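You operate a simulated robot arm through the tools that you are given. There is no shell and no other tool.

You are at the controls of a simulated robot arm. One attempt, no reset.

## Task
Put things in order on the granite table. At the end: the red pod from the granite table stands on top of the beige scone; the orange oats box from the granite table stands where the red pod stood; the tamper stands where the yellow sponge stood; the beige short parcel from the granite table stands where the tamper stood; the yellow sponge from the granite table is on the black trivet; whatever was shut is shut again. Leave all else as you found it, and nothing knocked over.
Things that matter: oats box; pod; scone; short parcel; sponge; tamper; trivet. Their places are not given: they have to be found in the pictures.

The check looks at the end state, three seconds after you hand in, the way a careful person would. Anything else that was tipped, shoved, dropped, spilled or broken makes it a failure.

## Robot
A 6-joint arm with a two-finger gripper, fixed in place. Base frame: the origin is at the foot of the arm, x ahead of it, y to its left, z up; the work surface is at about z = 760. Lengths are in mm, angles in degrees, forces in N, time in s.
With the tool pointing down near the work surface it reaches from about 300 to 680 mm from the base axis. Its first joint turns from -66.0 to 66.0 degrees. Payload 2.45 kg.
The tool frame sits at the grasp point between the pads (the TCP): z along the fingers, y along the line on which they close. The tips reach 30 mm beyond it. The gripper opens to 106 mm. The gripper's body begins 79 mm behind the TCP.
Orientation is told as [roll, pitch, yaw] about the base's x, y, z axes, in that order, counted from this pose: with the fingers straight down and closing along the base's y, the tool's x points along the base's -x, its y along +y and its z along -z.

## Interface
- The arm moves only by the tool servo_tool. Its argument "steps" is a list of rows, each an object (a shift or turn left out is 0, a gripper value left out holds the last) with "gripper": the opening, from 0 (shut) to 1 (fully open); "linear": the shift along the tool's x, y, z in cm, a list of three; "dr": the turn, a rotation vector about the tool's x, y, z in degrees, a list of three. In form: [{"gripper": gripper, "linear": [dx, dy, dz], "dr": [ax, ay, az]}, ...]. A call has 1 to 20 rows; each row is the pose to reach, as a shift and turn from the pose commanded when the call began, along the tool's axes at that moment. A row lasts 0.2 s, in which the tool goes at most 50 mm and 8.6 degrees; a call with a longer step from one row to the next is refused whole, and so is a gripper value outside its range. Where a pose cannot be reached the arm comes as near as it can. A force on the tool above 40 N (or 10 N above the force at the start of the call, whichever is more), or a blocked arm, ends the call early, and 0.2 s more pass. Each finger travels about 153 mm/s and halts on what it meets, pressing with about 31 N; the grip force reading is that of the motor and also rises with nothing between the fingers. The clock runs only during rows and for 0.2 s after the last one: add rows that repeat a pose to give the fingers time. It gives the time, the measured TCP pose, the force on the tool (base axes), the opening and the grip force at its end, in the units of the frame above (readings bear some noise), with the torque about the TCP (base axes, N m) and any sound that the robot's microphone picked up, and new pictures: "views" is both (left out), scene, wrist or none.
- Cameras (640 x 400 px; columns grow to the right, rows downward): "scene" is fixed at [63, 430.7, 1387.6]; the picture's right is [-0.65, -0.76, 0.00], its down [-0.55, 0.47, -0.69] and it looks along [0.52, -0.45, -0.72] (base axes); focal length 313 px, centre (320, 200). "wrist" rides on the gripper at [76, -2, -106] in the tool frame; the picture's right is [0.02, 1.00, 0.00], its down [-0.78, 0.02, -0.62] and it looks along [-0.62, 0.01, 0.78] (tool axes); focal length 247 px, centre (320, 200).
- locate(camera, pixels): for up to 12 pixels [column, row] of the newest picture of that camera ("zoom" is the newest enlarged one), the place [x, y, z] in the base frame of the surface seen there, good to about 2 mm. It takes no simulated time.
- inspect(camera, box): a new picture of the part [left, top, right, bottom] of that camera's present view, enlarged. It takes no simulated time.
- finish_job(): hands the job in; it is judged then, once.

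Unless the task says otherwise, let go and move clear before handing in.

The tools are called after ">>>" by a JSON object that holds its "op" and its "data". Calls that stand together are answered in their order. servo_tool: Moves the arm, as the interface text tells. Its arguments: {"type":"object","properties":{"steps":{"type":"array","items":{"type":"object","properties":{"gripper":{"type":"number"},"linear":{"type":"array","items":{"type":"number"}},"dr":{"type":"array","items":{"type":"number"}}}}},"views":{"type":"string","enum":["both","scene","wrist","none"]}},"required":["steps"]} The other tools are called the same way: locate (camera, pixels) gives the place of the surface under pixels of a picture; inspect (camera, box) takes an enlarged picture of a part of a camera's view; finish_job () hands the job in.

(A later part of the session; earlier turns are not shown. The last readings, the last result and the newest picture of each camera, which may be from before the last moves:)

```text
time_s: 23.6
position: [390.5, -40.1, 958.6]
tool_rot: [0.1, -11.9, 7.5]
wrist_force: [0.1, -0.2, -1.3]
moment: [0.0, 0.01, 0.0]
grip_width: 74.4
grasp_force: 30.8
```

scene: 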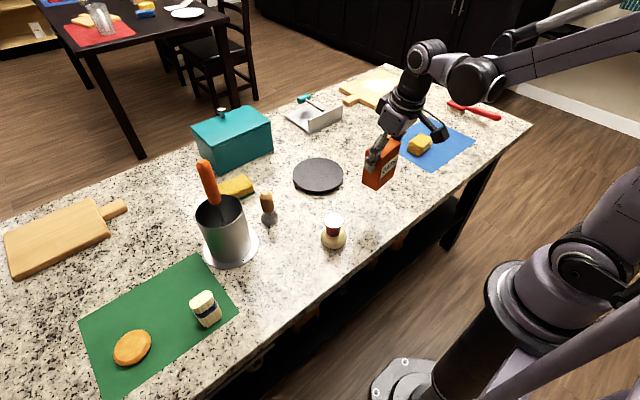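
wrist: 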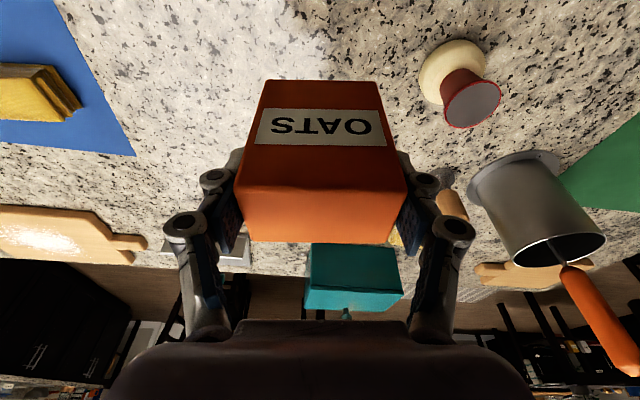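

The box hangs above the pod's old place. I'll measure the box's corners to know its true centre, tilt and bottom height.

>>> {"op": "locate", "data": {"camera": "wrist", "pixels": [[240, 190], [404, 190], [252, 237], [388, 238], [320, 210], [270, 84], [376, 84], [320, 84], [320, 150]]}}

>>> {"op": "inspect", "data": {"camera": "scene", "box": [330, 110, 450, 230]}}

```text
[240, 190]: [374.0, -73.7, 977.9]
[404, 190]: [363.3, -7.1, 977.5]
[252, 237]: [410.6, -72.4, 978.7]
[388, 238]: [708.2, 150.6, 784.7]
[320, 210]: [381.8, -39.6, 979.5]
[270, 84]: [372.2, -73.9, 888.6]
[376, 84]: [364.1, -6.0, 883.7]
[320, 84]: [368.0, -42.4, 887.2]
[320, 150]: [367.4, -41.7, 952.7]
```

```text
3.33 times, centred on (390, 170) of scene
```

zoom: 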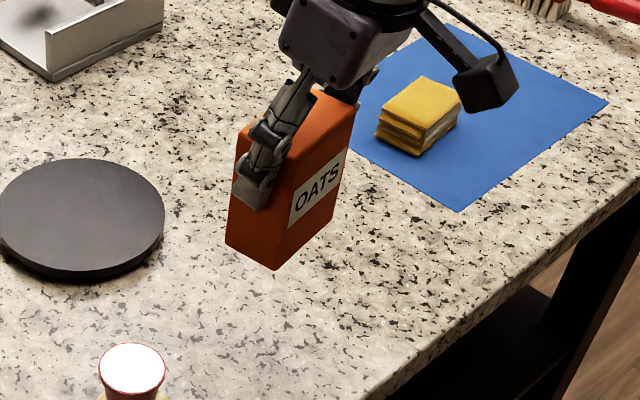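

The box is upright, centred at (388, -38.4), with its bottom at about z=878. I'll lower it 112 mm and then feel for the table.

>>> {"op": "servo_tool", "data": {"steps": [{"gripper": 0.55, "linear": [0.73, 0, 3.42]}, {"linear": [1.46, 0, 6.85]}, {"linear": [1.98, 0, 9.29]}, {"linear": [2.33, 0, 10.95]}, {"linear": [2.33, 0, 10.95]}]}}

```text
time_s: 24.8
position: [389.3, -36.9, 846.1]
tool_rot: [0.0, -12.0, 7.5]
wrist_force: [0.3, 0.0, -0.8]
moment: [0.0, -0.01, 0.02]
grip_width: 74.2
grasp_force: 31.0
```

scene: 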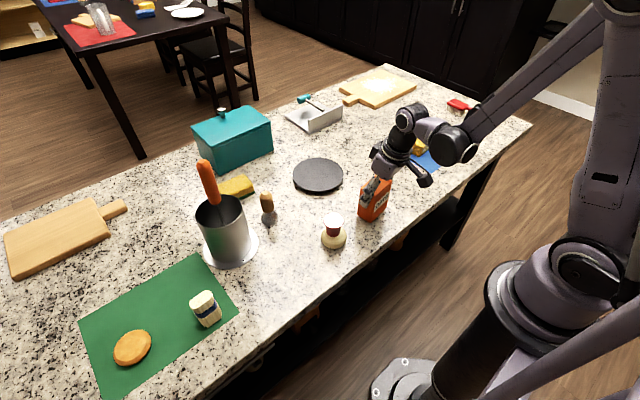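
wrist: 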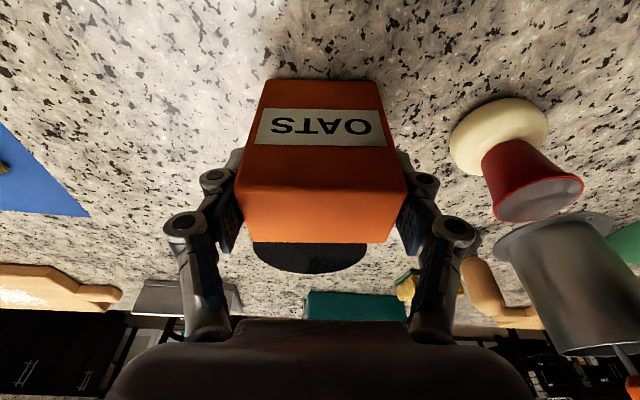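

No contact yet (z-force -0.8 N). I'll lower a few millimetres more and watch the force.

>>> {"op": "locate", "data": {"camera": "wrist", "pixels": [[320, 210], [240, 190], [404, 190], [320, 84]]}}

>>> {"op": "servo_tool", "data": {"steps": [{"gripper": 0.55, "linear": [0.04, 0, 0.2]}, {"linear": [0.08, 0, 0.39]}, {"linear": [0.083, 0, 0.39]}], "views": "none"}}

```text
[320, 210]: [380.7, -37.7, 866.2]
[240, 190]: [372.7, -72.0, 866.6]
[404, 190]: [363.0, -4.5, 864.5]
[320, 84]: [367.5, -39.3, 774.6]
```

```text
time_s: 25.6
position: [389.7, -35.7, 841.4]
tool_rot: [0.0, -12.0, 7.5]
wrist_force: [0.9, 0.4, -2.0]
moment: [0.02, 0.0, 0.01]
grip_width: 74.0
grasp_force: 31.4
```

>>> {"op": "servo_tool", "data": {"steps": [{"gripper": 0.55, "linear": [0.02, 0, 0.1]}, {"linear": [0.03, 0, 0.147]}, {"linear": [0.03, 0, 0.147]}], "views": "wrist"}}

```text
time_s: 26.4
position: [388.5, -36.4, 840.7]
tool_rot: [0.0, -12.0, 7.5]
wrist_force: [0.6, 0.6, -1.7]
moment: [0.01, 0.0, 0.03]
grip_width: 74.1
grasp_force: 31.0
```

wrist: 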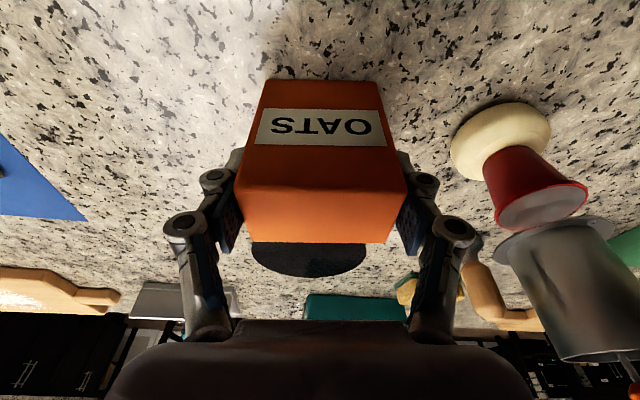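

>>> {"op": "locate", "data": {"camera": "wrist", "pixels": [[320, 210], [240, 190], [404, 190], [320, 84]]}}

>>> {"op": "servo_tool", "data": {"steps": [{"gripper": 0.55, "linear": [0.02, 0, 0.1]}, {"linear": [0.02, 0, 0.1]}], "views": "none"}}

```text
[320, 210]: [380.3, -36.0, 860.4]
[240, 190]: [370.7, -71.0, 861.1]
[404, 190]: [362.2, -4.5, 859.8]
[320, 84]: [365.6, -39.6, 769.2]
```

```text
time_s: 27.0
position: [388.2, -36.2, 839.7]
tool_rot: [0.0, -12.1, 7.6]
wrist_force: [0.1, 0.7, -1.5]
moment: [0.01, 0.01, 0.03]
grip_width: 74.3
grasp_force: 31.4
```

The force still equals the box's own weight (about -1.6 N), so it hasn't touched yet. I'll go down another millimetre.

>>> {"op": "servo_tool", "data": {"steps": [{"gripper": 0.55, "linear": [0.01, 0, 0.05]}, {"linear": [0.02, 0, 0.1]}, {"linear": [0.02, 0, 0.1]}], "views": "none"}}

```text
time_s: 27.8
position: [388.5, -36.4, 839.8]
tool_rot: [0.1, -12.2, 7.5]
wrist_force: [-4.2, 4.0, 25.8]
moment: [0.18, -0.04, 0.01]
grip_width: 74.3
grasp_force: 31.0
```

It is on the table now, with 25.8 N of pressing force. I'll back off half a millimetre, open slowly and rise along the vertical.

>>> {"op": "servo_tool", "data": {"steps": [{"gripper": 0.55, "linear": [-0.01, 0, -0.05]}, {"gripper": 0.55, "linear": [-0.01, 0, -0.05]}, {"gripper": 0.74, "linear": [-0.01, 0, -0.05]}, {"gripper": 0.8, "linear": [-0.01, 0, -0.05]}, {"gripper": 0.85, "linear": [-0.01, 0, -0.05]}, {"gripper": 0.85, "linear": [-0.01, 0, -0.05]}], "views": "both"}}

```text
time_s: 29.2
position: [389.4, -36.6, 839.0]
tool_rot: [0.0, -12.0, 7.5]
wrist_force: [0.2, -0.5, -0.4]
moment: [-0.01, 0.0, -0.03]
grip_width: 90.2
grasp_force: 0.1
```

scene: 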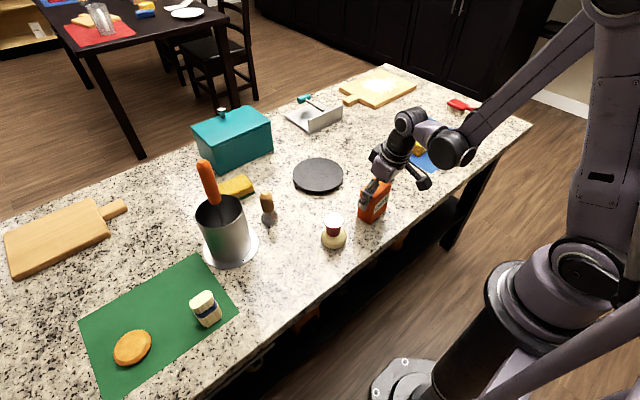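
wrist: 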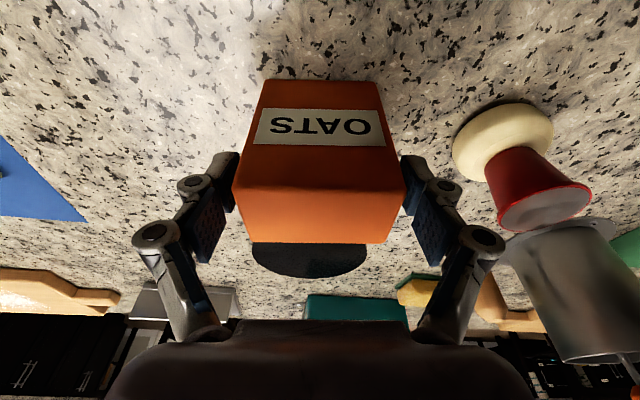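

The box stands free on the table. I'll rise vertically 130 mm.

>>> {"op": "servo_tool", "data": {"steps": [{"gripper": 0.85, "linear": [-0.42, 0, -1.96]}, {"linear": [-1.04, 0, -4.89]}, {"linear": [-1.87, 0, -8.8]}, {"linear": [-2.7, 0, -12.7]}, {"linear": [-2.7, 0, -12.7]}], "views": "both"}}

```text
time_s: 30.4
position: [387.1, -36.0, 971.7]
tool_rot: [0.0, -12.2, 7.5]
wrist_force: [-0.4, 0.1, -0.4]
moment: [0.01, 0.02, -0.03]
grip_width: 89.9
grasp_force: 0.1
```

scene: 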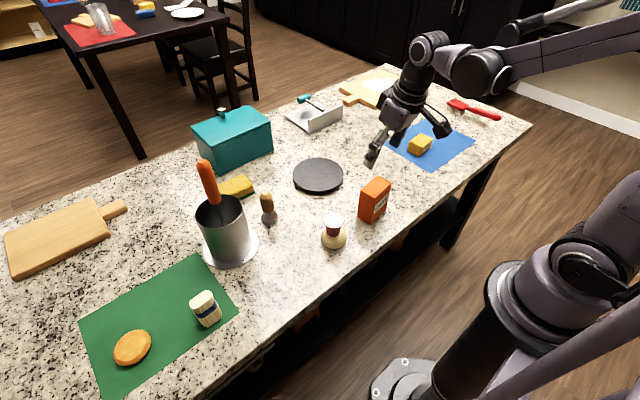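
wrist: 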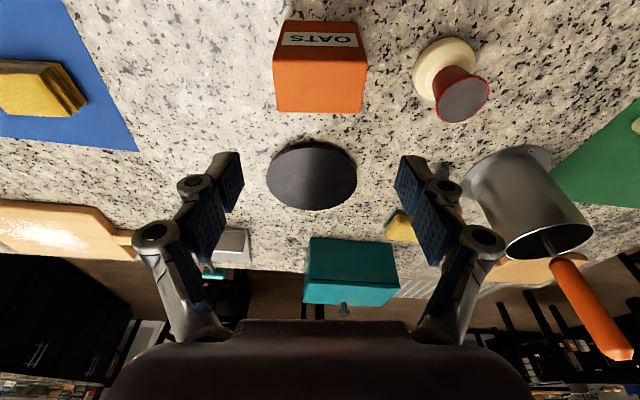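

The oats box stands at the pod's old place at (375,200). Now for the sponge: I'll move to above (560, 110) to get a clear wrist view of it.

>>> {"op": "servo_tool", "data": {"steps": [{"gripper": 0.85, "linear": [-3.71, 2.45, 0.79]}, {"linear": [-7.42, 4.89, 1.58]}, {"linear": [-11.13, 7.34, 2.36]}, {"linear": [-14.84, 9.78, 3.15]}, {"linear": [-18.55, 12.23, 3.94]}, {"linear": [-18.55, 12.23, 3.94]}], "views": "both"}}

```text
time_s: 31.8
position: [561.4, 108.1, 965.9]
tool_rot: [-0.1, -12.0, 7.5]
wrist_force: [-0.3, 0.6, 0.5]
moment: [-0.01, 0.01, 0.03]
grip_width: 90.2
grasp_force: 0.0
```

scene: 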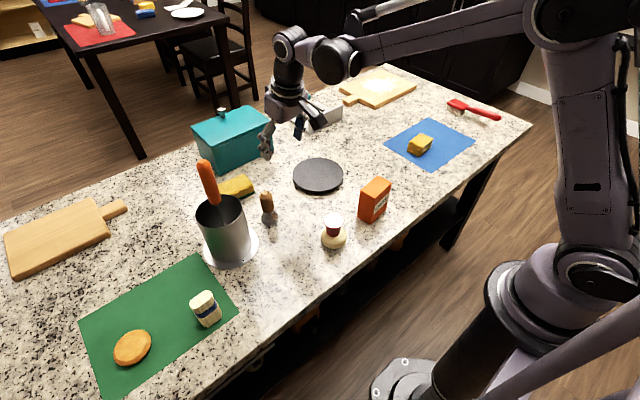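
wrist: 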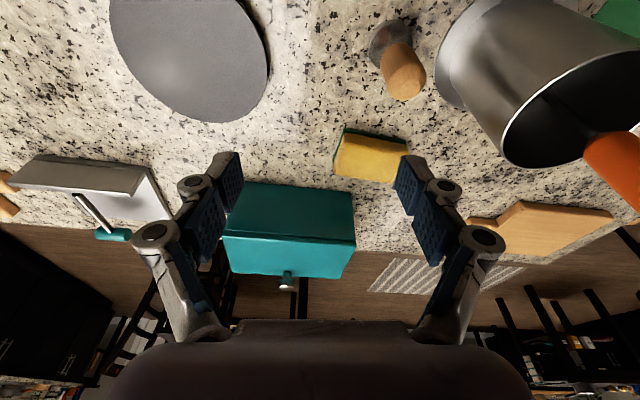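

The wrist view now shows the sponge at (370,157), just left of the right finger, and the tamper at (400,62). I'll enlarge and measure it.

>>> {"op": "inspect", "data": {"camera": "wrist", "box": [310, 100, 430, 210]}}

>>> {"op": "locate", "data": {"camera": "wrist", "pixels": [[343, 136], [402, 144], [335, 172], [390, 181], [370, 160], [345, 131], [370, 137], [362, 177], [407, 145], [340, 153], [388, 25], [405, 85]]}}

```text
3.64 times, centred on (370, 155) of wrist
```

zoom: 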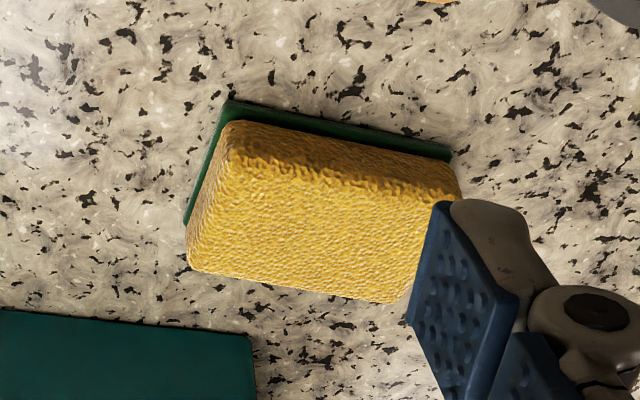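

```text
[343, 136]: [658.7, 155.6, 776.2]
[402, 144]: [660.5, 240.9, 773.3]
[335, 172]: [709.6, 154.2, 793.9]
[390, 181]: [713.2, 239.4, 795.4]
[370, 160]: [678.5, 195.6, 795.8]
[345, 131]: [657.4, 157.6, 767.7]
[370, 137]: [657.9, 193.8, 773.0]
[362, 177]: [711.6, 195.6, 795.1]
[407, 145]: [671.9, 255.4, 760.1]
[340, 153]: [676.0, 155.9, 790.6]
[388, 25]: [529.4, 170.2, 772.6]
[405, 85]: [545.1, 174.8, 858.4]
```

The sponge spans x 658–713 and y 154–241 (about 55 × 86 × 36 mm), centred at about (685.5, 197.5) and turned -2°. I'll open fully, turn to yaw -2 and move above it at z≈905.

>>> {"op": "servo_tool", "data": {"steps": [{"gripper": 1.0, "linear": [-3.0, 1.79, 2.17], "dr": [0.5, 0, 2.32]}, {"linear": [-5.98, 3.58, 4.33], "dr": [0.99, 0, 4.65]}, {"linear": [-8.97, 5.36, 6.5], "dr": [1.49, 0, 6.97]}, {"linear": [-11.96, 7.15, 8.67], "dr": [1.98, 0, 9.29]}, {"linear": [-11.96, 7.15, 8.67], "dr": [1.98, 0, 9.29]}, {"linear": [-11.96, 7.15, 8.67], "dr": [1.98, 0, 9.29]}], "views": "both"}}

```text
time_s: 33.2
position: [683.7, 200.6, 907.5]
tool_rot: [0.0, -11.9, -1.9]
wrist_force: [-1.1, 0.5, -0.3]
moment: [-0.03, -0.02, 0.03]
grip_width: 106.1
grasp_force: 0.1
```

scene: 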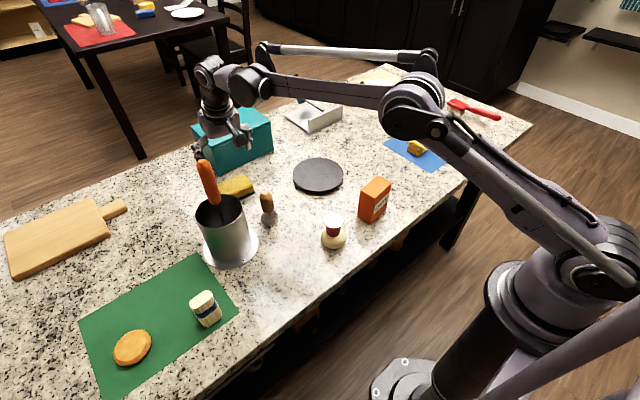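
wrist: 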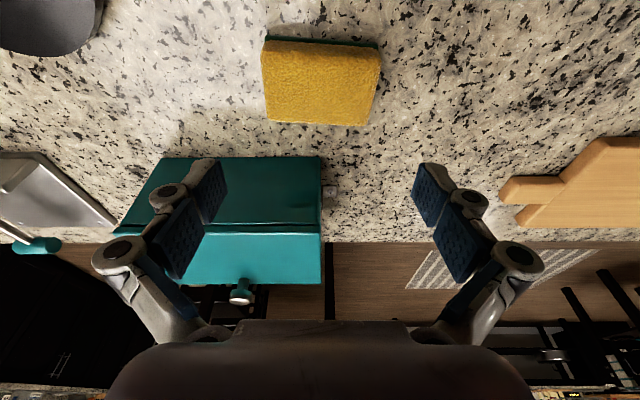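

The arm reached (684, 200, 907) and the sponge shows clearly at (321,82). I'll measure its outline from here.

>>> {"op": "locate", "data": {"camera": "wrist", "pixels": [[264, 54], [380, 60], [270, 119], [365, 124], [320, 90], [320, 122], [320, 56], [266, 90], [373, 95], [264, 40], [378, 46]]}}

>>> {"op": "inspect", "data": {"camera": "wrist", "box": [220, 10, 420, 140]}}

```text
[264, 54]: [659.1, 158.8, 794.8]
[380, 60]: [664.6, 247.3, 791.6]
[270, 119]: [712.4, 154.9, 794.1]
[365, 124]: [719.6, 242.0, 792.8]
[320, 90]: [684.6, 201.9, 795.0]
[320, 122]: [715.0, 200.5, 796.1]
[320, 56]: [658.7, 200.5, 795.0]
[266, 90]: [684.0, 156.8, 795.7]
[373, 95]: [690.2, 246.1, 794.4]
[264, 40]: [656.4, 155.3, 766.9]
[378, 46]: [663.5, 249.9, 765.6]
```

```text
3.08 times, centred on (320, 75) of wrist
```

zoom: 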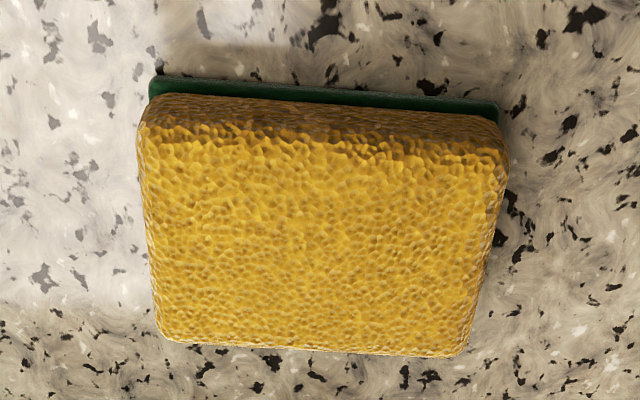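

The sponge is centred at about (688.5, 201) and turned -4.3°, about 90–94 mm along the closing direction. That leaves roughly 6 mm each side, so I'll fine-align and descend to z≈840 first.

>>> {"op": "servo_tool", "data": {"steps": [{"gripper": 1.0, "linear": [0.47, 0.03, 3.35], "dr": [0.25, 0, 1.2]}, {"linear": [0.94, 0.056, 6.7], "dr": [0.5, 0, 2.35]}, {"linear": [0.94, 0.056, 6.7], "dr": [0.5, 0, 2.35]}, {"linear": [0.94, 0.056, 6.7], "dr": [0.5, 0, 2.35]}], "views": "both"}}

```text
time_s: 34.2
position: [689.5, 198.3, 842.0]
tool_rot: [0.0, -12.0, -4.4]
wrist_force: [-0.1, 0.6, 0.1]
moment: [0.06, 0.0, 0.01]
grip_width: 106.0
grasp_force: 0.1
```

scene: 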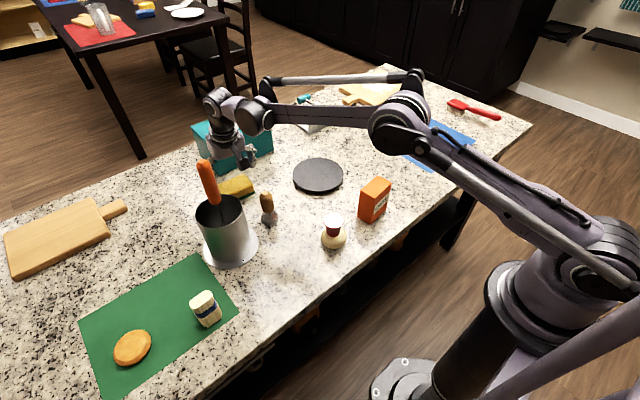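
wrist: 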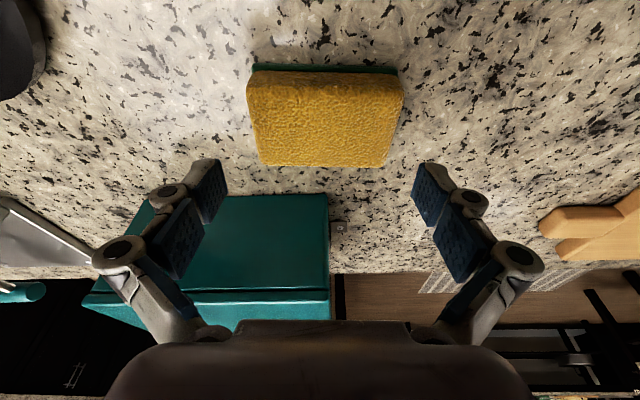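

The sponge's centre shows at column ≈325 against a gripper centre at ≈321, so I'm about 2 mm off in y. I'll measure once more before the final descent.

>>> {"op": "locate", "data": {"camera": "wrist", "pixels": [[249, 95], [403, 97], [255, 130], [395, 132], [264, 163], [384, 164], [325, 115], [325, 88], [325, 163], [226, 165], [414, 168]]}}

>>> {"op": "inspect", "data": {"camera": "scene", "box": [180, 80, 300, 220]}}

```text
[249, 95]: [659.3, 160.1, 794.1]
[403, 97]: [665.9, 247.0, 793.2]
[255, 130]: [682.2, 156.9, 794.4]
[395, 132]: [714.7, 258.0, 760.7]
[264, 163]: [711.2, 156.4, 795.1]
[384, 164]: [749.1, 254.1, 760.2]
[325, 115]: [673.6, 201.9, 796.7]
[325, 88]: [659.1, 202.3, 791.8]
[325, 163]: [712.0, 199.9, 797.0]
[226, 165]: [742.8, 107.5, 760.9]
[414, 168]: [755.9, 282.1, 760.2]
```

```text
2.86 times, centred on (240, 150) of scene
```

zoom: 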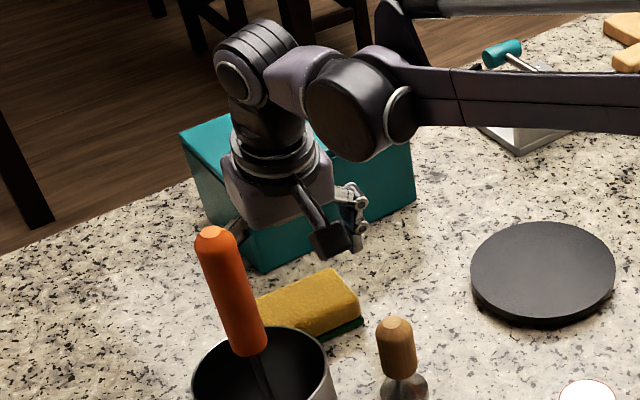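

I'll shift 2.4 mm toward +y and lower to z≈798 so the fingers take the sponge over its full height.

>>> {"op": "servo_tool", "data": {"steps": [{"gripper": 1.0, "linear": [0, 0.24, 0]}, {"linear": [0.22, 0.24, 1.05]}, {"linear": [0.45, 0.24, 2.1]}, {"linear": [0.67, 0.24, 3.15]}, {"linear": [0.894, 0.24, 4.2]}, {"linear": [0.894, 0.24, 4.2]}], "views": "both"}}

```text
time_s: 35.6
position: [689.9, 201.9, 799.3]
tool_rot: [0.0, -12.0, -4.3]
wrist_force: [-0.8, 0.6, -0.8]
moment: [-0.01, -0.01, -0.02]
grip_width: 106.3
grasp_force: 0.0
```

scene: 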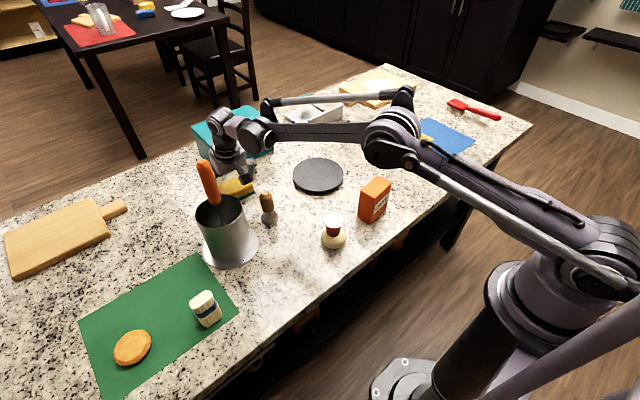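
wrist: 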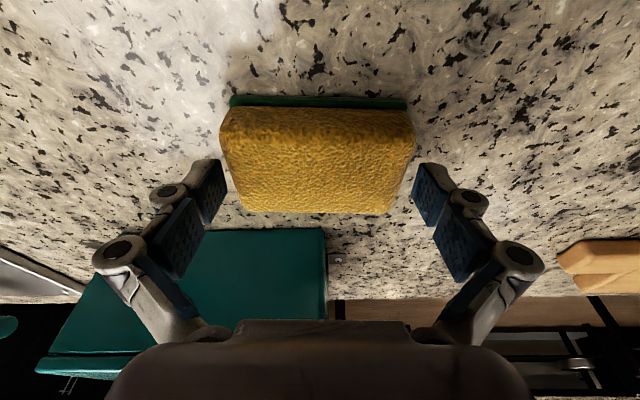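

The sponge sits between the fingers with small gaps on both sides (edges at columns ~228 and ~408). I'll close on it.

>>> {"op": "servo_tool", "data": {"steps": [{"gripper": 0.7, "linear": [0, 0, 0]}, {"gripper": 0.7, "linear": [0, 0, 0]}, {"gripper": 0.7, "linear": [0, 0, 0]}], "views": "wrist"}}

```text
time_s: 36.4
position: [691.1, 200.8, 800.2]
tool_rot: [0.0, -12.1, -4.4]
wrist_force: [-0.7, -3.0, 13.8]
moment: [-0.07, 0.02, -0.01]
grip_width: 93.6
grasp_force: 30.6
```

wrist: 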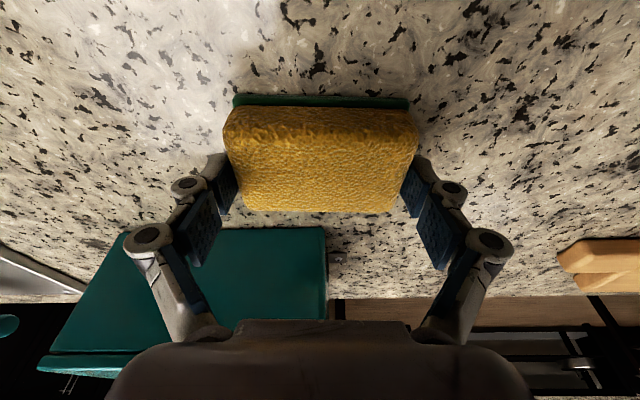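

The sponge is held at 93.6 mm with 30.6 N. I'll lift it straight up 85 mm.

>>> {"op": "servo_tool", "data": {"steps": [{"gripper": 0.7, "linear": [-0.1, 0, -0.5]}, {"linear": [-0.42, 0, -1.96]}, {"linear": [-0.83, 0, -3.91]}, {"linear": [-1.25, 0, -5.87]}, {"linear": [-1.77, 0, -8.31]}, {"linear": [-1.77, 0, -8.31]}], "views": "both"}}

```text
time_s: 37.8
position: [690.1, 200.6, 887.1]
tool_rot: [0.0, -12.0, -4.4]
wrist_force: [-0.8, -0.4, -0.5]
moment: [0.01, 0.02, 0.01]
grip_width: 93.3
grasp_force: 30.8
```

scene: 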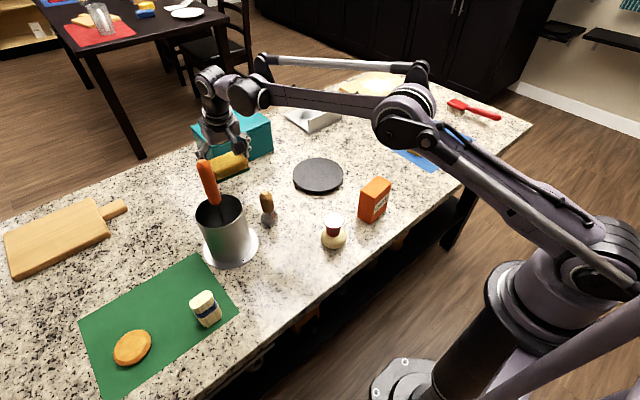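
wrist: 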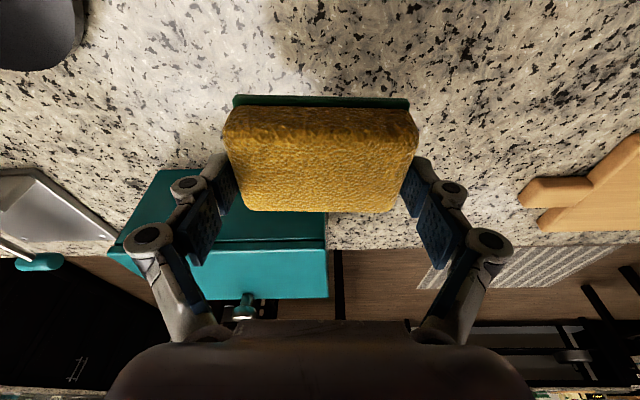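

The sponge is lifted. I'll check that it hangs level and centred.

>>> {"op": "locate", "data": {"camera": "wrist", "pixels": [[240, 140], [400, 140], [250, 205], [390, 205], [320, 170], [320, 138], [320, 207], [240, 100], [404, 104]]}}

>>> {"op": "locate", "data": {"camera": "scene", "pixels": [[295, 175], [342, 175], [318, 160], [318, 190], [300, 165], [335, 187], [318, 175]]}}

```text
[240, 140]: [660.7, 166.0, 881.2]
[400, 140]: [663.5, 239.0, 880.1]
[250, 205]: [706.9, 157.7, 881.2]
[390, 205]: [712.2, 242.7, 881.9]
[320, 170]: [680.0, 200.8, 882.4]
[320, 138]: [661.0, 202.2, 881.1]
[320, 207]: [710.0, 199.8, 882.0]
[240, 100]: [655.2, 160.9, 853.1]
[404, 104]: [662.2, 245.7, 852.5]
```

```text
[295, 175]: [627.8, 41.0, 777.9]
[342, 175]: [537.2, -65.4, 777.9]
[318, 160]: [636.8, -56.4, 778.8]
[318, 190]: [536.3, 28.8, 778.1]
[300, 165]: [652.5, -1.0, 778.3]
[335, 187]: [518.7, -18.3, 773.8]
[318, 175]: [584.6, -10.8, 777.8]
```

The sponge is level with its bottom at z≈845. I'll carry it over the trivet centre at about (581, -17).

>>> {"op": "servo_tool", "data": {"steps": [{"gripper": 0.7, "linear": [1.45, -3.76, -0.31]}, {"linear": [2.9, -7.52, -0.62]}, {"linear": [4.35, -11.28, -0.93]}, {"linear": [5.8, -15.03, -1.23]}, {"linear": [7.25, -18.8, -1.54]}, {"linear": [8.7, -22.55, -1.85]}, {"linear": [8.7, -22.55, -1.85]}], "views": "both"}}

```text
time_s: 39.4
position: [589.5, -18.2, 884.0]
tool_rot: [-0.1, -12.0, -4.4]
wrist_force: [-0.4, 0.0, -0.3]
moment: [-0.02, -0.01, -0.03]
grip_width: 93.7
grasp_force: 30.8
```

scene: 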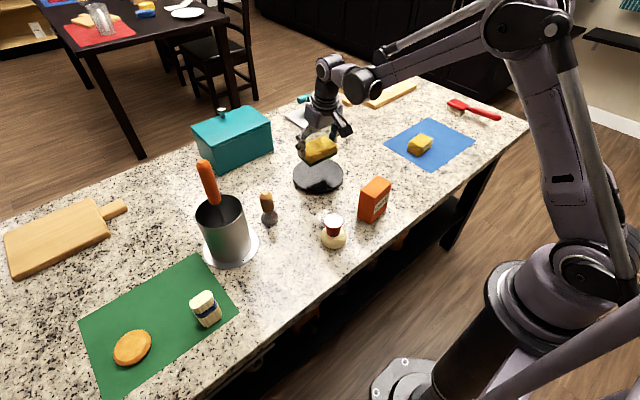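
wrist: 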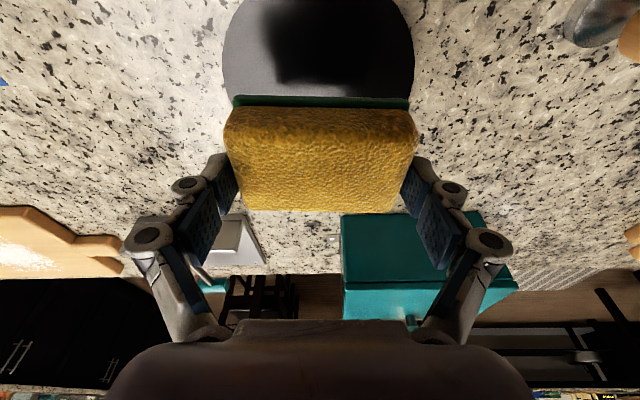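

>>> {"op": "locate", "data": {"camera": "wrist", "pixels": [[225, 50], [412, 50], [225, 75], [411, 75], [240, 10], [395, 10], [240, 140], [400, 140], [250, 205], [390, 205], [320, 60], [320, 5]]}}

>>> {"op": "inspect", "data": {"camera": "scene", "box": [270, 110, 370, 210]}}

```text
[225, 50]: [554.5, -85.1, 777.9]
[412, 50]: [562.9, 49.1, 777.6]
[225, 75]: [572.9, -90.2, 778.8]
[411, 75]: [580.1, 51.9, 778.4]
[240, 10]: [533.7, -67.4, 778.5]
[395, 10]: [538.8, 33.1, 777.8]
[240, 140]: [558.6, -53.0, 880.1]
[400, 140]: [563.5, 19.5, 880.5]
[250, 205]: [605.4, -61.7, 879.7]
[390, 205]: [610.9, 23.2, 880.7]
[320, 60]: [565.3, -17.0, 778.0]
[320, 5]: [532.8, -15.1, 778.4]
```

```text
4.00 times, centred on (320, 160) of scene
```

zoom: 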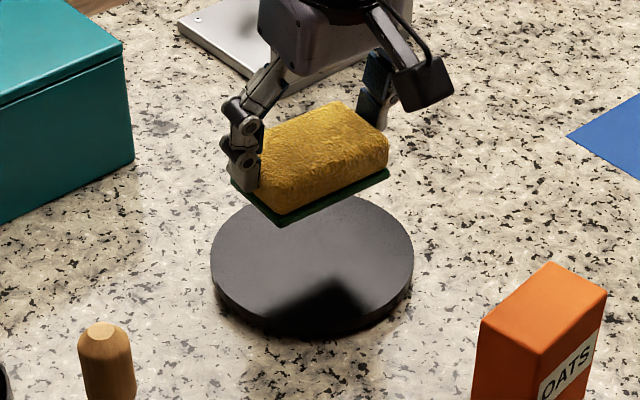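

The trivet is centred at about (583, -18.5), and the sponge is right above it. Its bottom is at z≈844 and the trivet top at 778, so I'll lower 60 mm first.

>>> {"op": "servo_tool", "data": {"steps": [{"gripper": 0.7, "linear": [0.42, 0, 1.96]}, {"linear": [0.83, 0, 3.91]}, {"linear": [1.1, 0, 5.18]}, {"linear": [1.25, 0, 5.87]}, {"linear": [1.25, 0, 5.87]}], "views": "wrist"}}

```text
time_s: 40.6
position: [585.9, -18.3, 825.0]
tool_rot: [0.1, -12.0, -4.4]
wrist_force: [-0.1, 0.2, 0.4]
moment: [0.01, -0.02, -0.02]
grip_width: 93.8
grasp_force: 31.3
```

wrist: 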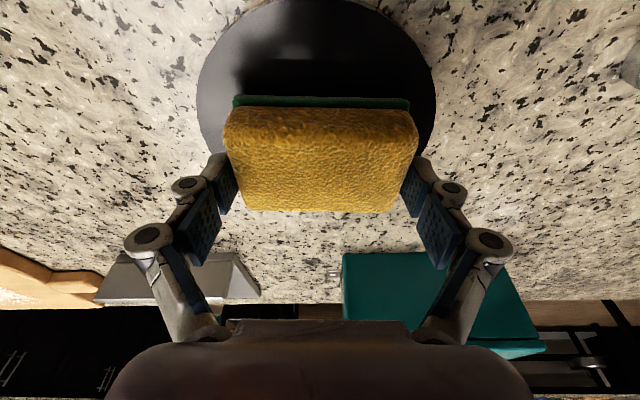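

>>> {"op": "servo_tool", "data": {"steps": [{"gripper": 0.7, "linear": [0.04, 0, 0.2]}, {"linear": [0.083, 0, 0.39]}, {"linear": [0.083, 0, 0.39]}], "views": "none"}}

>>> {"op": "servo_tool", "data": {"steps": [{"gripper": 0.7, "linear": [0.01, 0, 0.05]}, {"linear": [0.02, 0, 0.1]}, {"linear": [0.02, 0, 0.1]}], "views": "wrist"}}

```text
time_s: 41.4
position: [584.4, -16.5, 820.6]
tool_rot: [0.1, -12.1, -4.4]
wrist_force: [-0.4, 0.5, -0.9]
moment: [-0.01, 0.0, -0.01]
grip_width: 93.6
grasp_force: 30.9
```

```text
time_s: 42.2
position: [585.6, -16.7, 819.3]
tool_rot: [0.0, -12.0, -4.5]
wrist_force: [0.6, -0.2, -0.9]
moment: [0.02, -0.03, -0.01]
grip_width: 93.8
grasp_force: 31.0
```

wrist: 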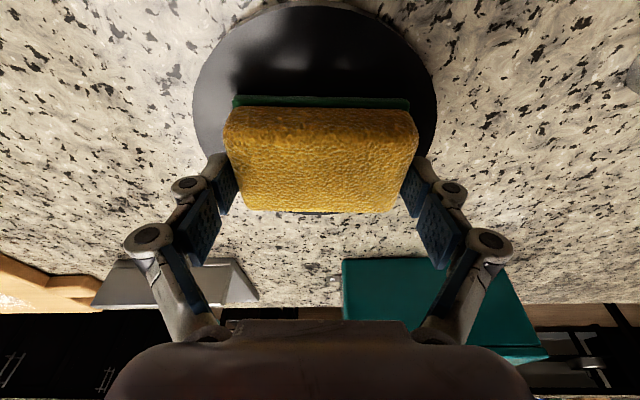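

Still no contact (z-force -0.9 N). I'll check the sponge's top height and the trivet's edges, then lower another millimetre.

>>> {"op": "locate", "data": {"camera": "wrist", "pixels": [[320, 170], [320, 140], [320, 207], [310, 8], [230, 115], [412, 115], [320, 100], [320, 214]]}}

>>> {"op": "servo_tool", "data": {"steps": [{"gripper": 0.7, "linear": [0.01, 0, 0.05]}, {"linear": [0.02, 0, 0.1]}, {"linear": [0.02, 0, 0.1]}], "views": "none"}}

```text
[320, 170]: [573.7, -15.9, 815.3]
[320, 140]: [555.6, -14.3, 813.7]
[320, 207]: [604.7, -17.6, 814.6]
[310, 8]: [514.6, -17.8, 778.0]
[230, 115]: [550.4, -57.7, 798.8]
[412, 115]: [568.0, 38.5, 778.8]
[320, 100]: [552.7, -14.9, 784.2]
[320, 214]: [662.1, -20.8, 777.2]
```

```text
time_s: 43.0
position: [584.4, -16.7, 817.7]
tool_rot: [0.0, -12.1, -4.4]
wrist_force: [1.9, -0.4, 2.5]
moment: [-0.01, -0.06, -0.01]
grip_width: 93.5
grasp_force: 31.0
```

Contact is felt at 2.5 N, so the sponge rests on the trivet. I'll open and rise vertically.

>>> {"op": "servo_tool", "data": {"steps": [{"gripper": 0.88, "linear": [0, 0, 0]}, {"gripper": 0.94, "linear": [0, 0, 0]}, {"gripper": 1.0, "linear": [0, 0, 0]}, {"gripper": 1.0, "linear": [0, 0, 0]}, {"gripper": 1.0, "linear": [-0.21, 0, -0.98]}, {"gripper": 1.0, "linear": [-0.62, 0, -2.93]}, {"gripper": 1.0, "linear": [-1.25, 0, -5.87]}, {"gripper": 1.0, "linear": [-2.08, 0, -9.78]}, {"gripper": 1.0, "linear": [-2.91, 0, -13.69]}, {"gripper": 1.0, "linear": [-2.91, 0, -13.69]}], "views": "both"}}

```text
time_s: 45.2
position: [585.3, -17.4, 960.0]
tool_rot: [0.0, -12.0, -4.4]
wrist_force: [0.6, 0.5, 0.3]
moment: [-0.02, 0.01, 0.01]
grip_width: 105.9
grasp_force: 0.1
```

scene: 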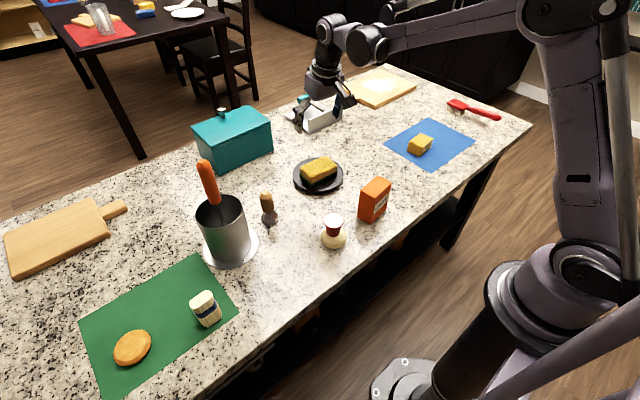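
wrist: 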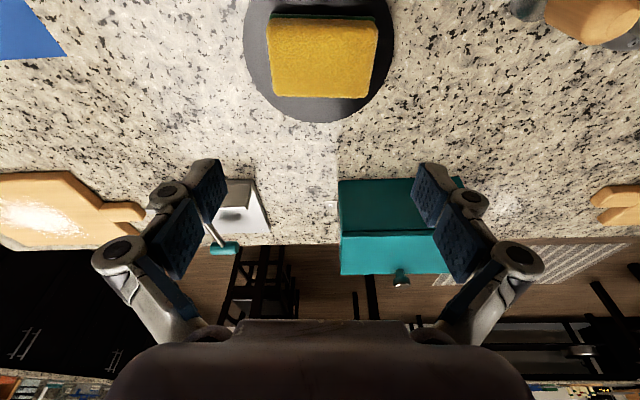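

The sponge sits flat on the trivet. Next is the tamper: I'll narrow the fingers to 0.5, since the canister stands close by, and move back to view it from (470, 170).

>>> {"op": "servo_tool", "data": {"steps": [{"gripper": 0.5, "linear": [2.52, 3.56, -0.54]}, {"linear": [5.05, 7.12, -1.07]}, {"linear": [7.57, 10.68, -1.61]}, {"linear": [10.1, 14.24, -2.15]}, {"linear": [12.62, 17.8, -2.69]}, {"linear": [12.62, 17.8, -2.69]}], "views": "both"}}

```text
time_s: 46.6
position: [467.0, 171.7, 954.7]
tool_rot: [0.0, -12.0, -4.3]
wrist_force: [-0.2, 0.0, -0.4]
moment: [0.0, 0.01, 0.01]
grip_width: 52.9
grasp_force: 0.1
```

scene: 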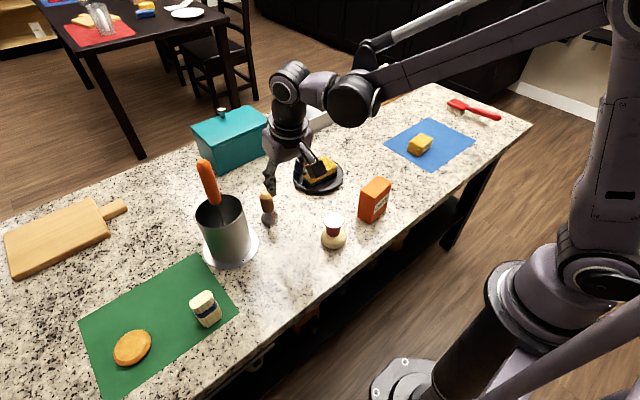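
wrist: 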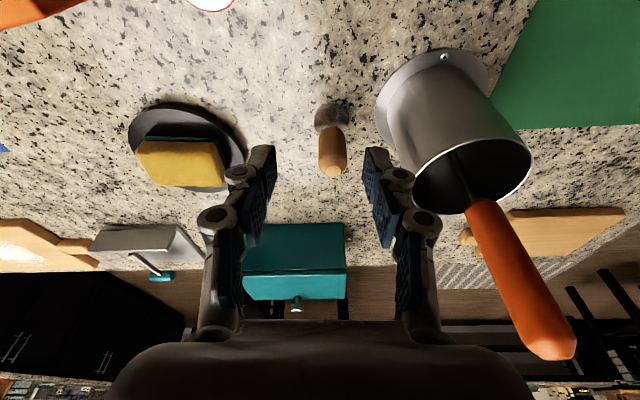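

The wrist view shows the tamper well: metal base at (331,113) and wooden handle down to its top at (333,172). I'll measure the tamper and canister edges.

>>> {"op": "inspect", "data": {"camera": "wrist", "box": [280, 80, 400, 200]}}

>>> {"op": "locate", "data": {"camera": "wrist", "pixels": [[333, 172], [322, 150], [343, 150], [332, 150], [318, 118], [347, 118], [330, 105], [330, 130], [320, 165], [346, 165], [385, 110], [414, 180]]}}

>>> {"op": "inspect", "data": {"camera": "scene", "box": [240, 180, 300, 240]}}

```text
3.33 times, centred on (340, 140) of wrist
```

zoom: 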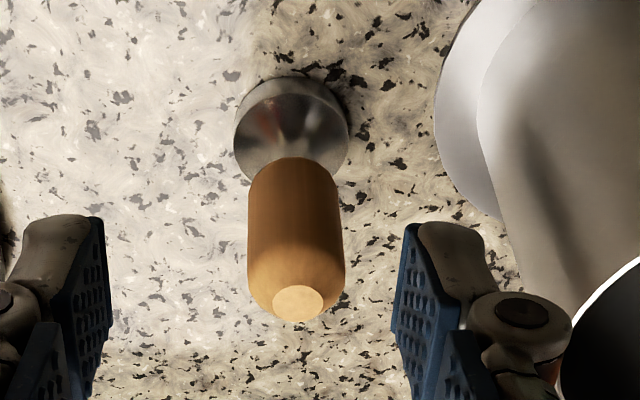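

```text
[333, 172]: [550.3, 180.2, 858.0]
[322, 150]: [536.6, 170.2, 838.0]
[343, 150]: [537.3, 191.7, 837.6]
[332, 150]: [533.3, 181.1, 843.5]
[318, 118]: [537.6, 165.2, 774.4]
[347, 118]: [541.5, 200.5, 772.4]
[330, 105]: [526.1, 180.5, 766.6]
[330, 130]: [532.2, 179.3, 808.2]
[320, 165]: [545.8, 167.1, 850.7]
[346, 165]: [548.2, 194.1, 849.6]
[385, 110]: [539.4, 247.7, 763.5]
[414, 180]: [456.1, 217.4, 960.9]
```

```text
6.67 times, centred on (270, 210) of scene
```

zoom: 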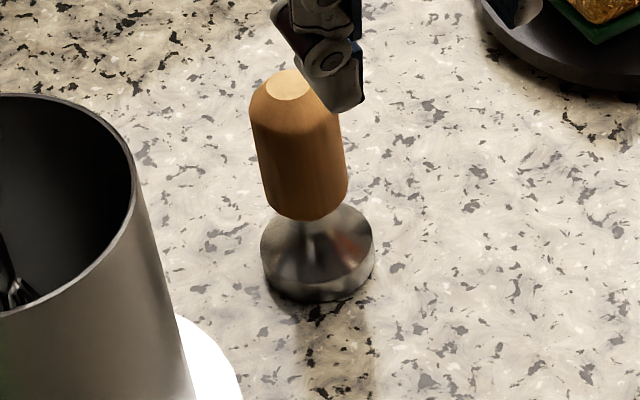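

The tamper is centred at about (547.5, 181): the handle is 27 mm wide from z≈803 to 858, and the base radius is ≈18. I'll move above it at z≈930.

>>> {"op": "servo_tool", "data": {"steps": [{"gripper": 0.5, "linear": [-2.36, 0.53, 1.42]}, {"linear": [-4.71, 1.07, 2.84]}, {"linear": [-7.07, 1.6, 4.26]}, {"linear": [-7.07, 1.6, 4.26]}], "views": "both"}}

```text
time_s: 47.6
position: [551.1, 179.4, 928.6]
tool_rot: [0.0, -11.9, -4.4]
wrist_force: [0.3, -0.5, -0.1]
moment: [-0.02, 0.02, -0.02]
grip_width: 53.1
grasp_force: 0.0
```

scene: 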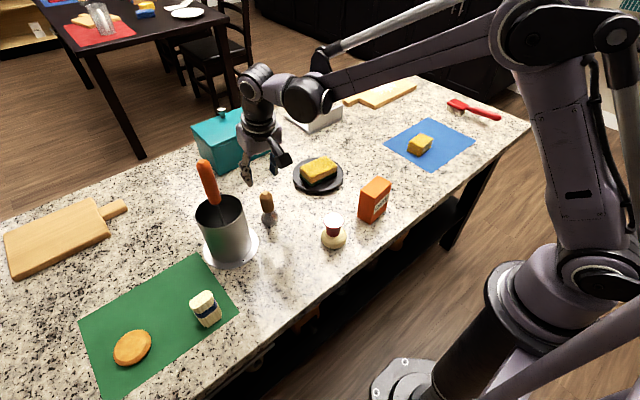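
wrist: 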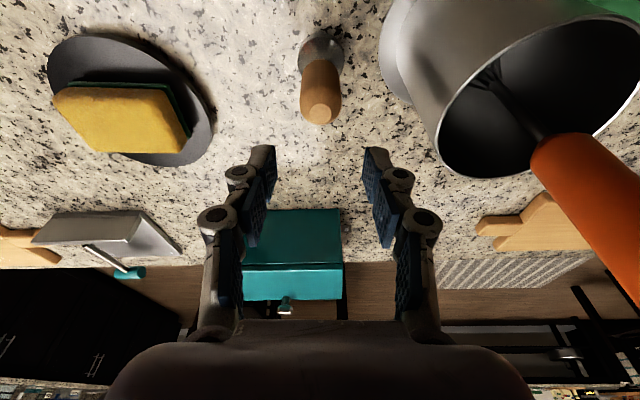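

The tamper's top is at column ≈320, in line with the gripper's centre. I'll check its depth once more.

>>> {"op": "locate", "data": {"camera": "wrist", "pixels": [[321, 113], [306, 95], [337, 95], [321, 122], [321, 90], [321, 104], [300, 55], [344, 52]]}}

>>> {"op": "inspect", "data": {"camera": "wrist", "box": [270, 20, 380, 140]}}

```text
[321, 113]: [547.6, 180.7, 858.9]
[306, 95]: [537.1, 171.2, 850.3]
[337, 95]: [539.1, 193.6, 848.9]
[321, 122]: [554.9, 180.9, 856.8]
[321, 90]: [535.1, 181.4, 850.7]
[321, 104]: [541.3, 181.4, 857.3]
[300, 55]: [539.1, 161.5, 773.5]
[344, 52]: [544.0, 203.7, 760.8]
```

```text
3.33 times, centred on (325, 80) of wrist
```

zoom: 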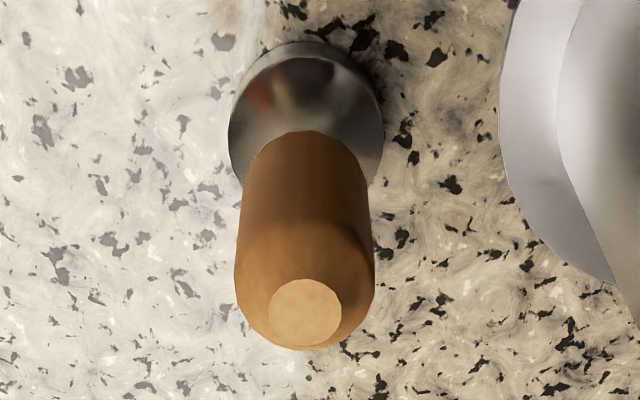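

The tamper's top centre is (547.6, 181, 858.5), in line with the tool. I'll descend 91 mm and grip the wooden handle.

>>> {"op": "servo_tool", "data": {"steps": [{"gripper": 0.5, "linear": [0.63, 0, 2.97]}, {"linear": [1.26, 0, 5.93]}, {"linear": [1.89, 0, 8.9]}, {"linear": [1.89, 0, 8.9]}], "views": "both"}}

```text
time_s: 48.6
position: [549.0, 180.9, 841.4]
tool_rot: [0.0, -12.0, -4.5]
wrist_force: [-0.5, 0.2, -0.2]
moment: [0.0, 0.02, 0.02]
grip_width: 52.9
grasp_force: 0.1
```

scene: 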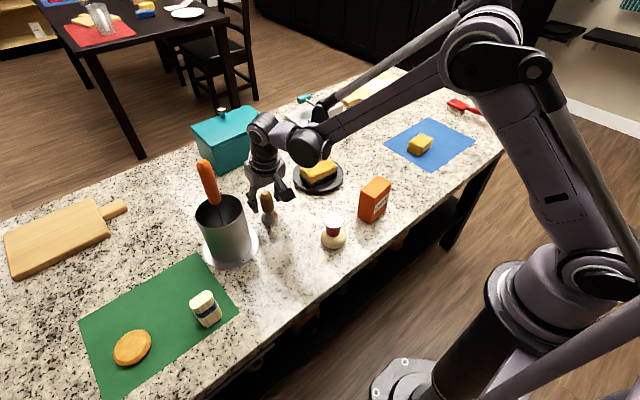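
wrist: 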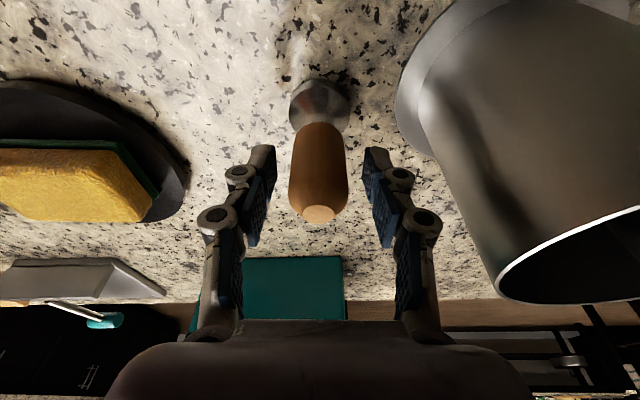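

The handle sits centred between the pads (column 319). I'll close on it.

>>> {"op": "servo_tool", "data": {"steps": [{"gripper": 0.15, "linear": [0, 0, 0]}, {"gripper": 0.15, "linear": [0, 0, 0]}, {"gripper": 0.15, "linear": [0, 0, 0]}], "views": "wrist"}}

```text
time_s: 49.4
position: [549.1, 181.5, 841.8]
tool_rot: [0.1, -12.0, -4.4]
wrist_force: [0.8, 0.0, -0.1]
moment: [-0.01, 0.01, 0.0]
grip_width: 31.3
grasp_force: 31.4
```

wrist: 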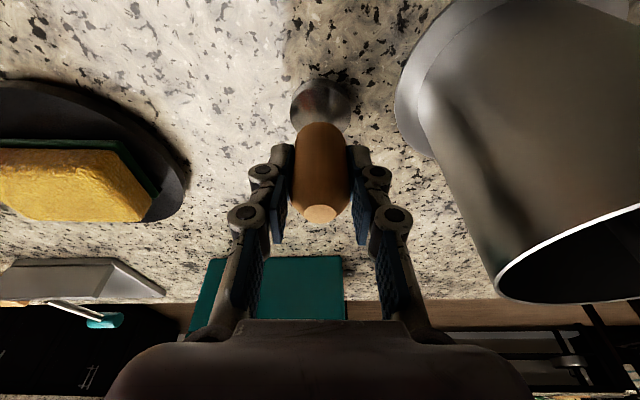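

The tamper is gripped at 31 mm. I'll lift it straight up 50 mm.

>>> {"op": "servo_tool", "data": {"steps": [{"gripper": 0.15, "linear": [-0.1, 0, -0.49]}, {"linear": [-0.42, 0, -1.96]}, {"linear": [-0.83, 0, -3.91]}, {"linear": [-1.04, 0, -4.89]}, {"linear": [-1.04, 0, -4.89]}], "views": "both"}}

```text
time_s: 50.6
position: [547.3, 181.0, 889.6]
tool_rot: [0.0, -11.9, -4.4]
wrist_force: [-0.3, 0.2, -2.1]
moment: [0.06, 0.0, -0.01]
grip_width: 30.9
grasp_force: 31.1
```

scene: 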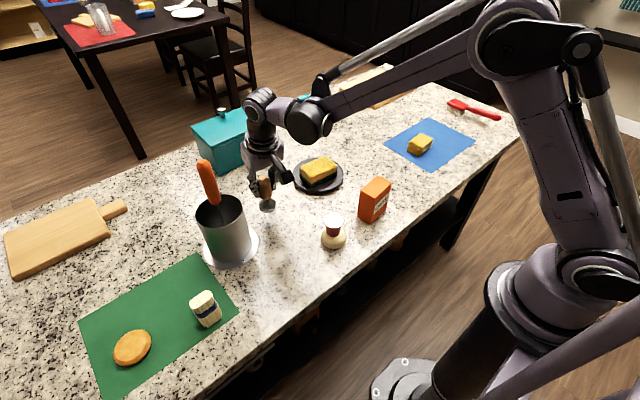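
wrist: 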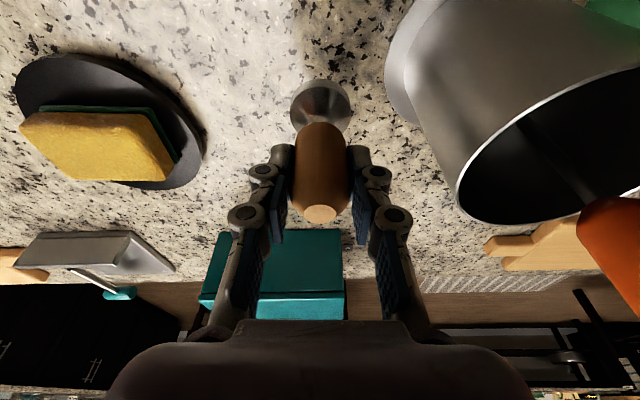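

The tamper hangs upright and the wrist view is unchanged from before the lift. I'll carry it over to the sponge's old centre at (688.5, 201).

>>> {"op": "servo_tool", "data": {"steps": [{"gripper": 0.15, "linear": [-3.4, 0.77, 0.72]}, {"linear": [-6.8, 1.54, 1.45]}, {"linear": [-10.2, 2.31, 2.17]}, {"linear": [-13.6, 3.08, 2.89]}, {"linear": [-13.6, 3.08, 2.89]}], "views": "both"}}

```text
time_s: 51.8
position: [690.2, 201.0, 891.5]
tool_rot: [0.1, -12.1, -4.4]
wrist_force: [0.0, -0.1, -2.8]
moment: [0.01, -0.01, 0.0]
grip_width: 31.3
grasp_force: 31.1
```

scene: 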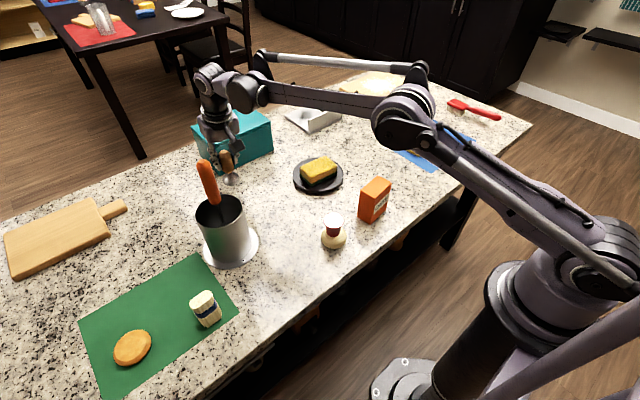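
wrist: 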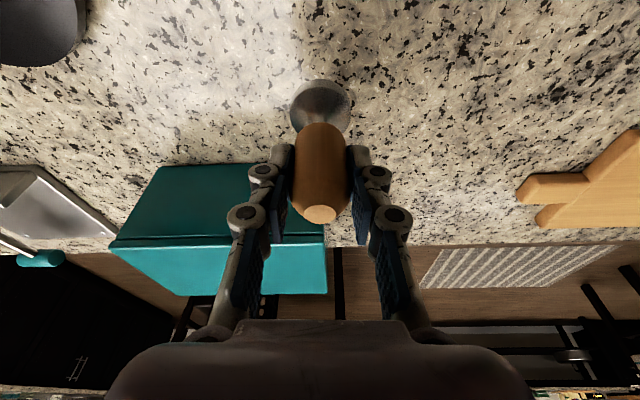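

>>> {"op": "locate", "data": {"camera": "wrist", "pixels": [[320, 213], [320, 205], [300, 170], [344, 170], [322, 150], [295, 105], [347, 105], [322, 82]]}}

>>> {"op": "inspect", "data": {"camera": "scene", "box": [190, 120, 270, 200]}}

```text
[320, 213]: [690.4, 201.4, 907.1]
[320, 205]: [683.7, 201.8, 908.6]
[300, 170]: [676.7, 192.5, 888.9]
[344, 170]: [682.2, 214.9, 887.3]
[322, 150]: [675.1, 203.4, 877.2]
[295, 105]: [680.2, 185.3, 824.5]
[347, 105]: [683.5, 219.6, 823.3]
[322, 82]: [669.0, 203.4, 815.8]
```

```text
5.00 times, centred on (230, 160) of scene
```

zoom: 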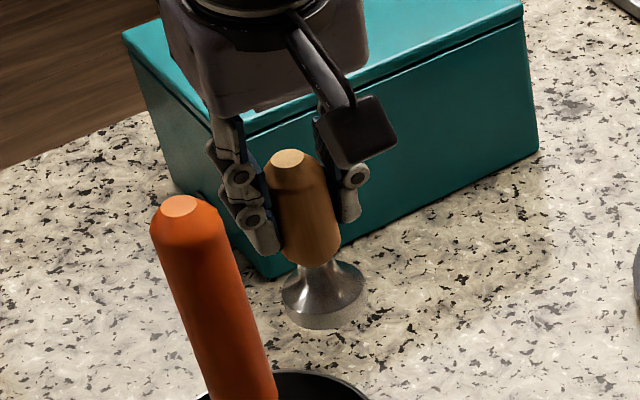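

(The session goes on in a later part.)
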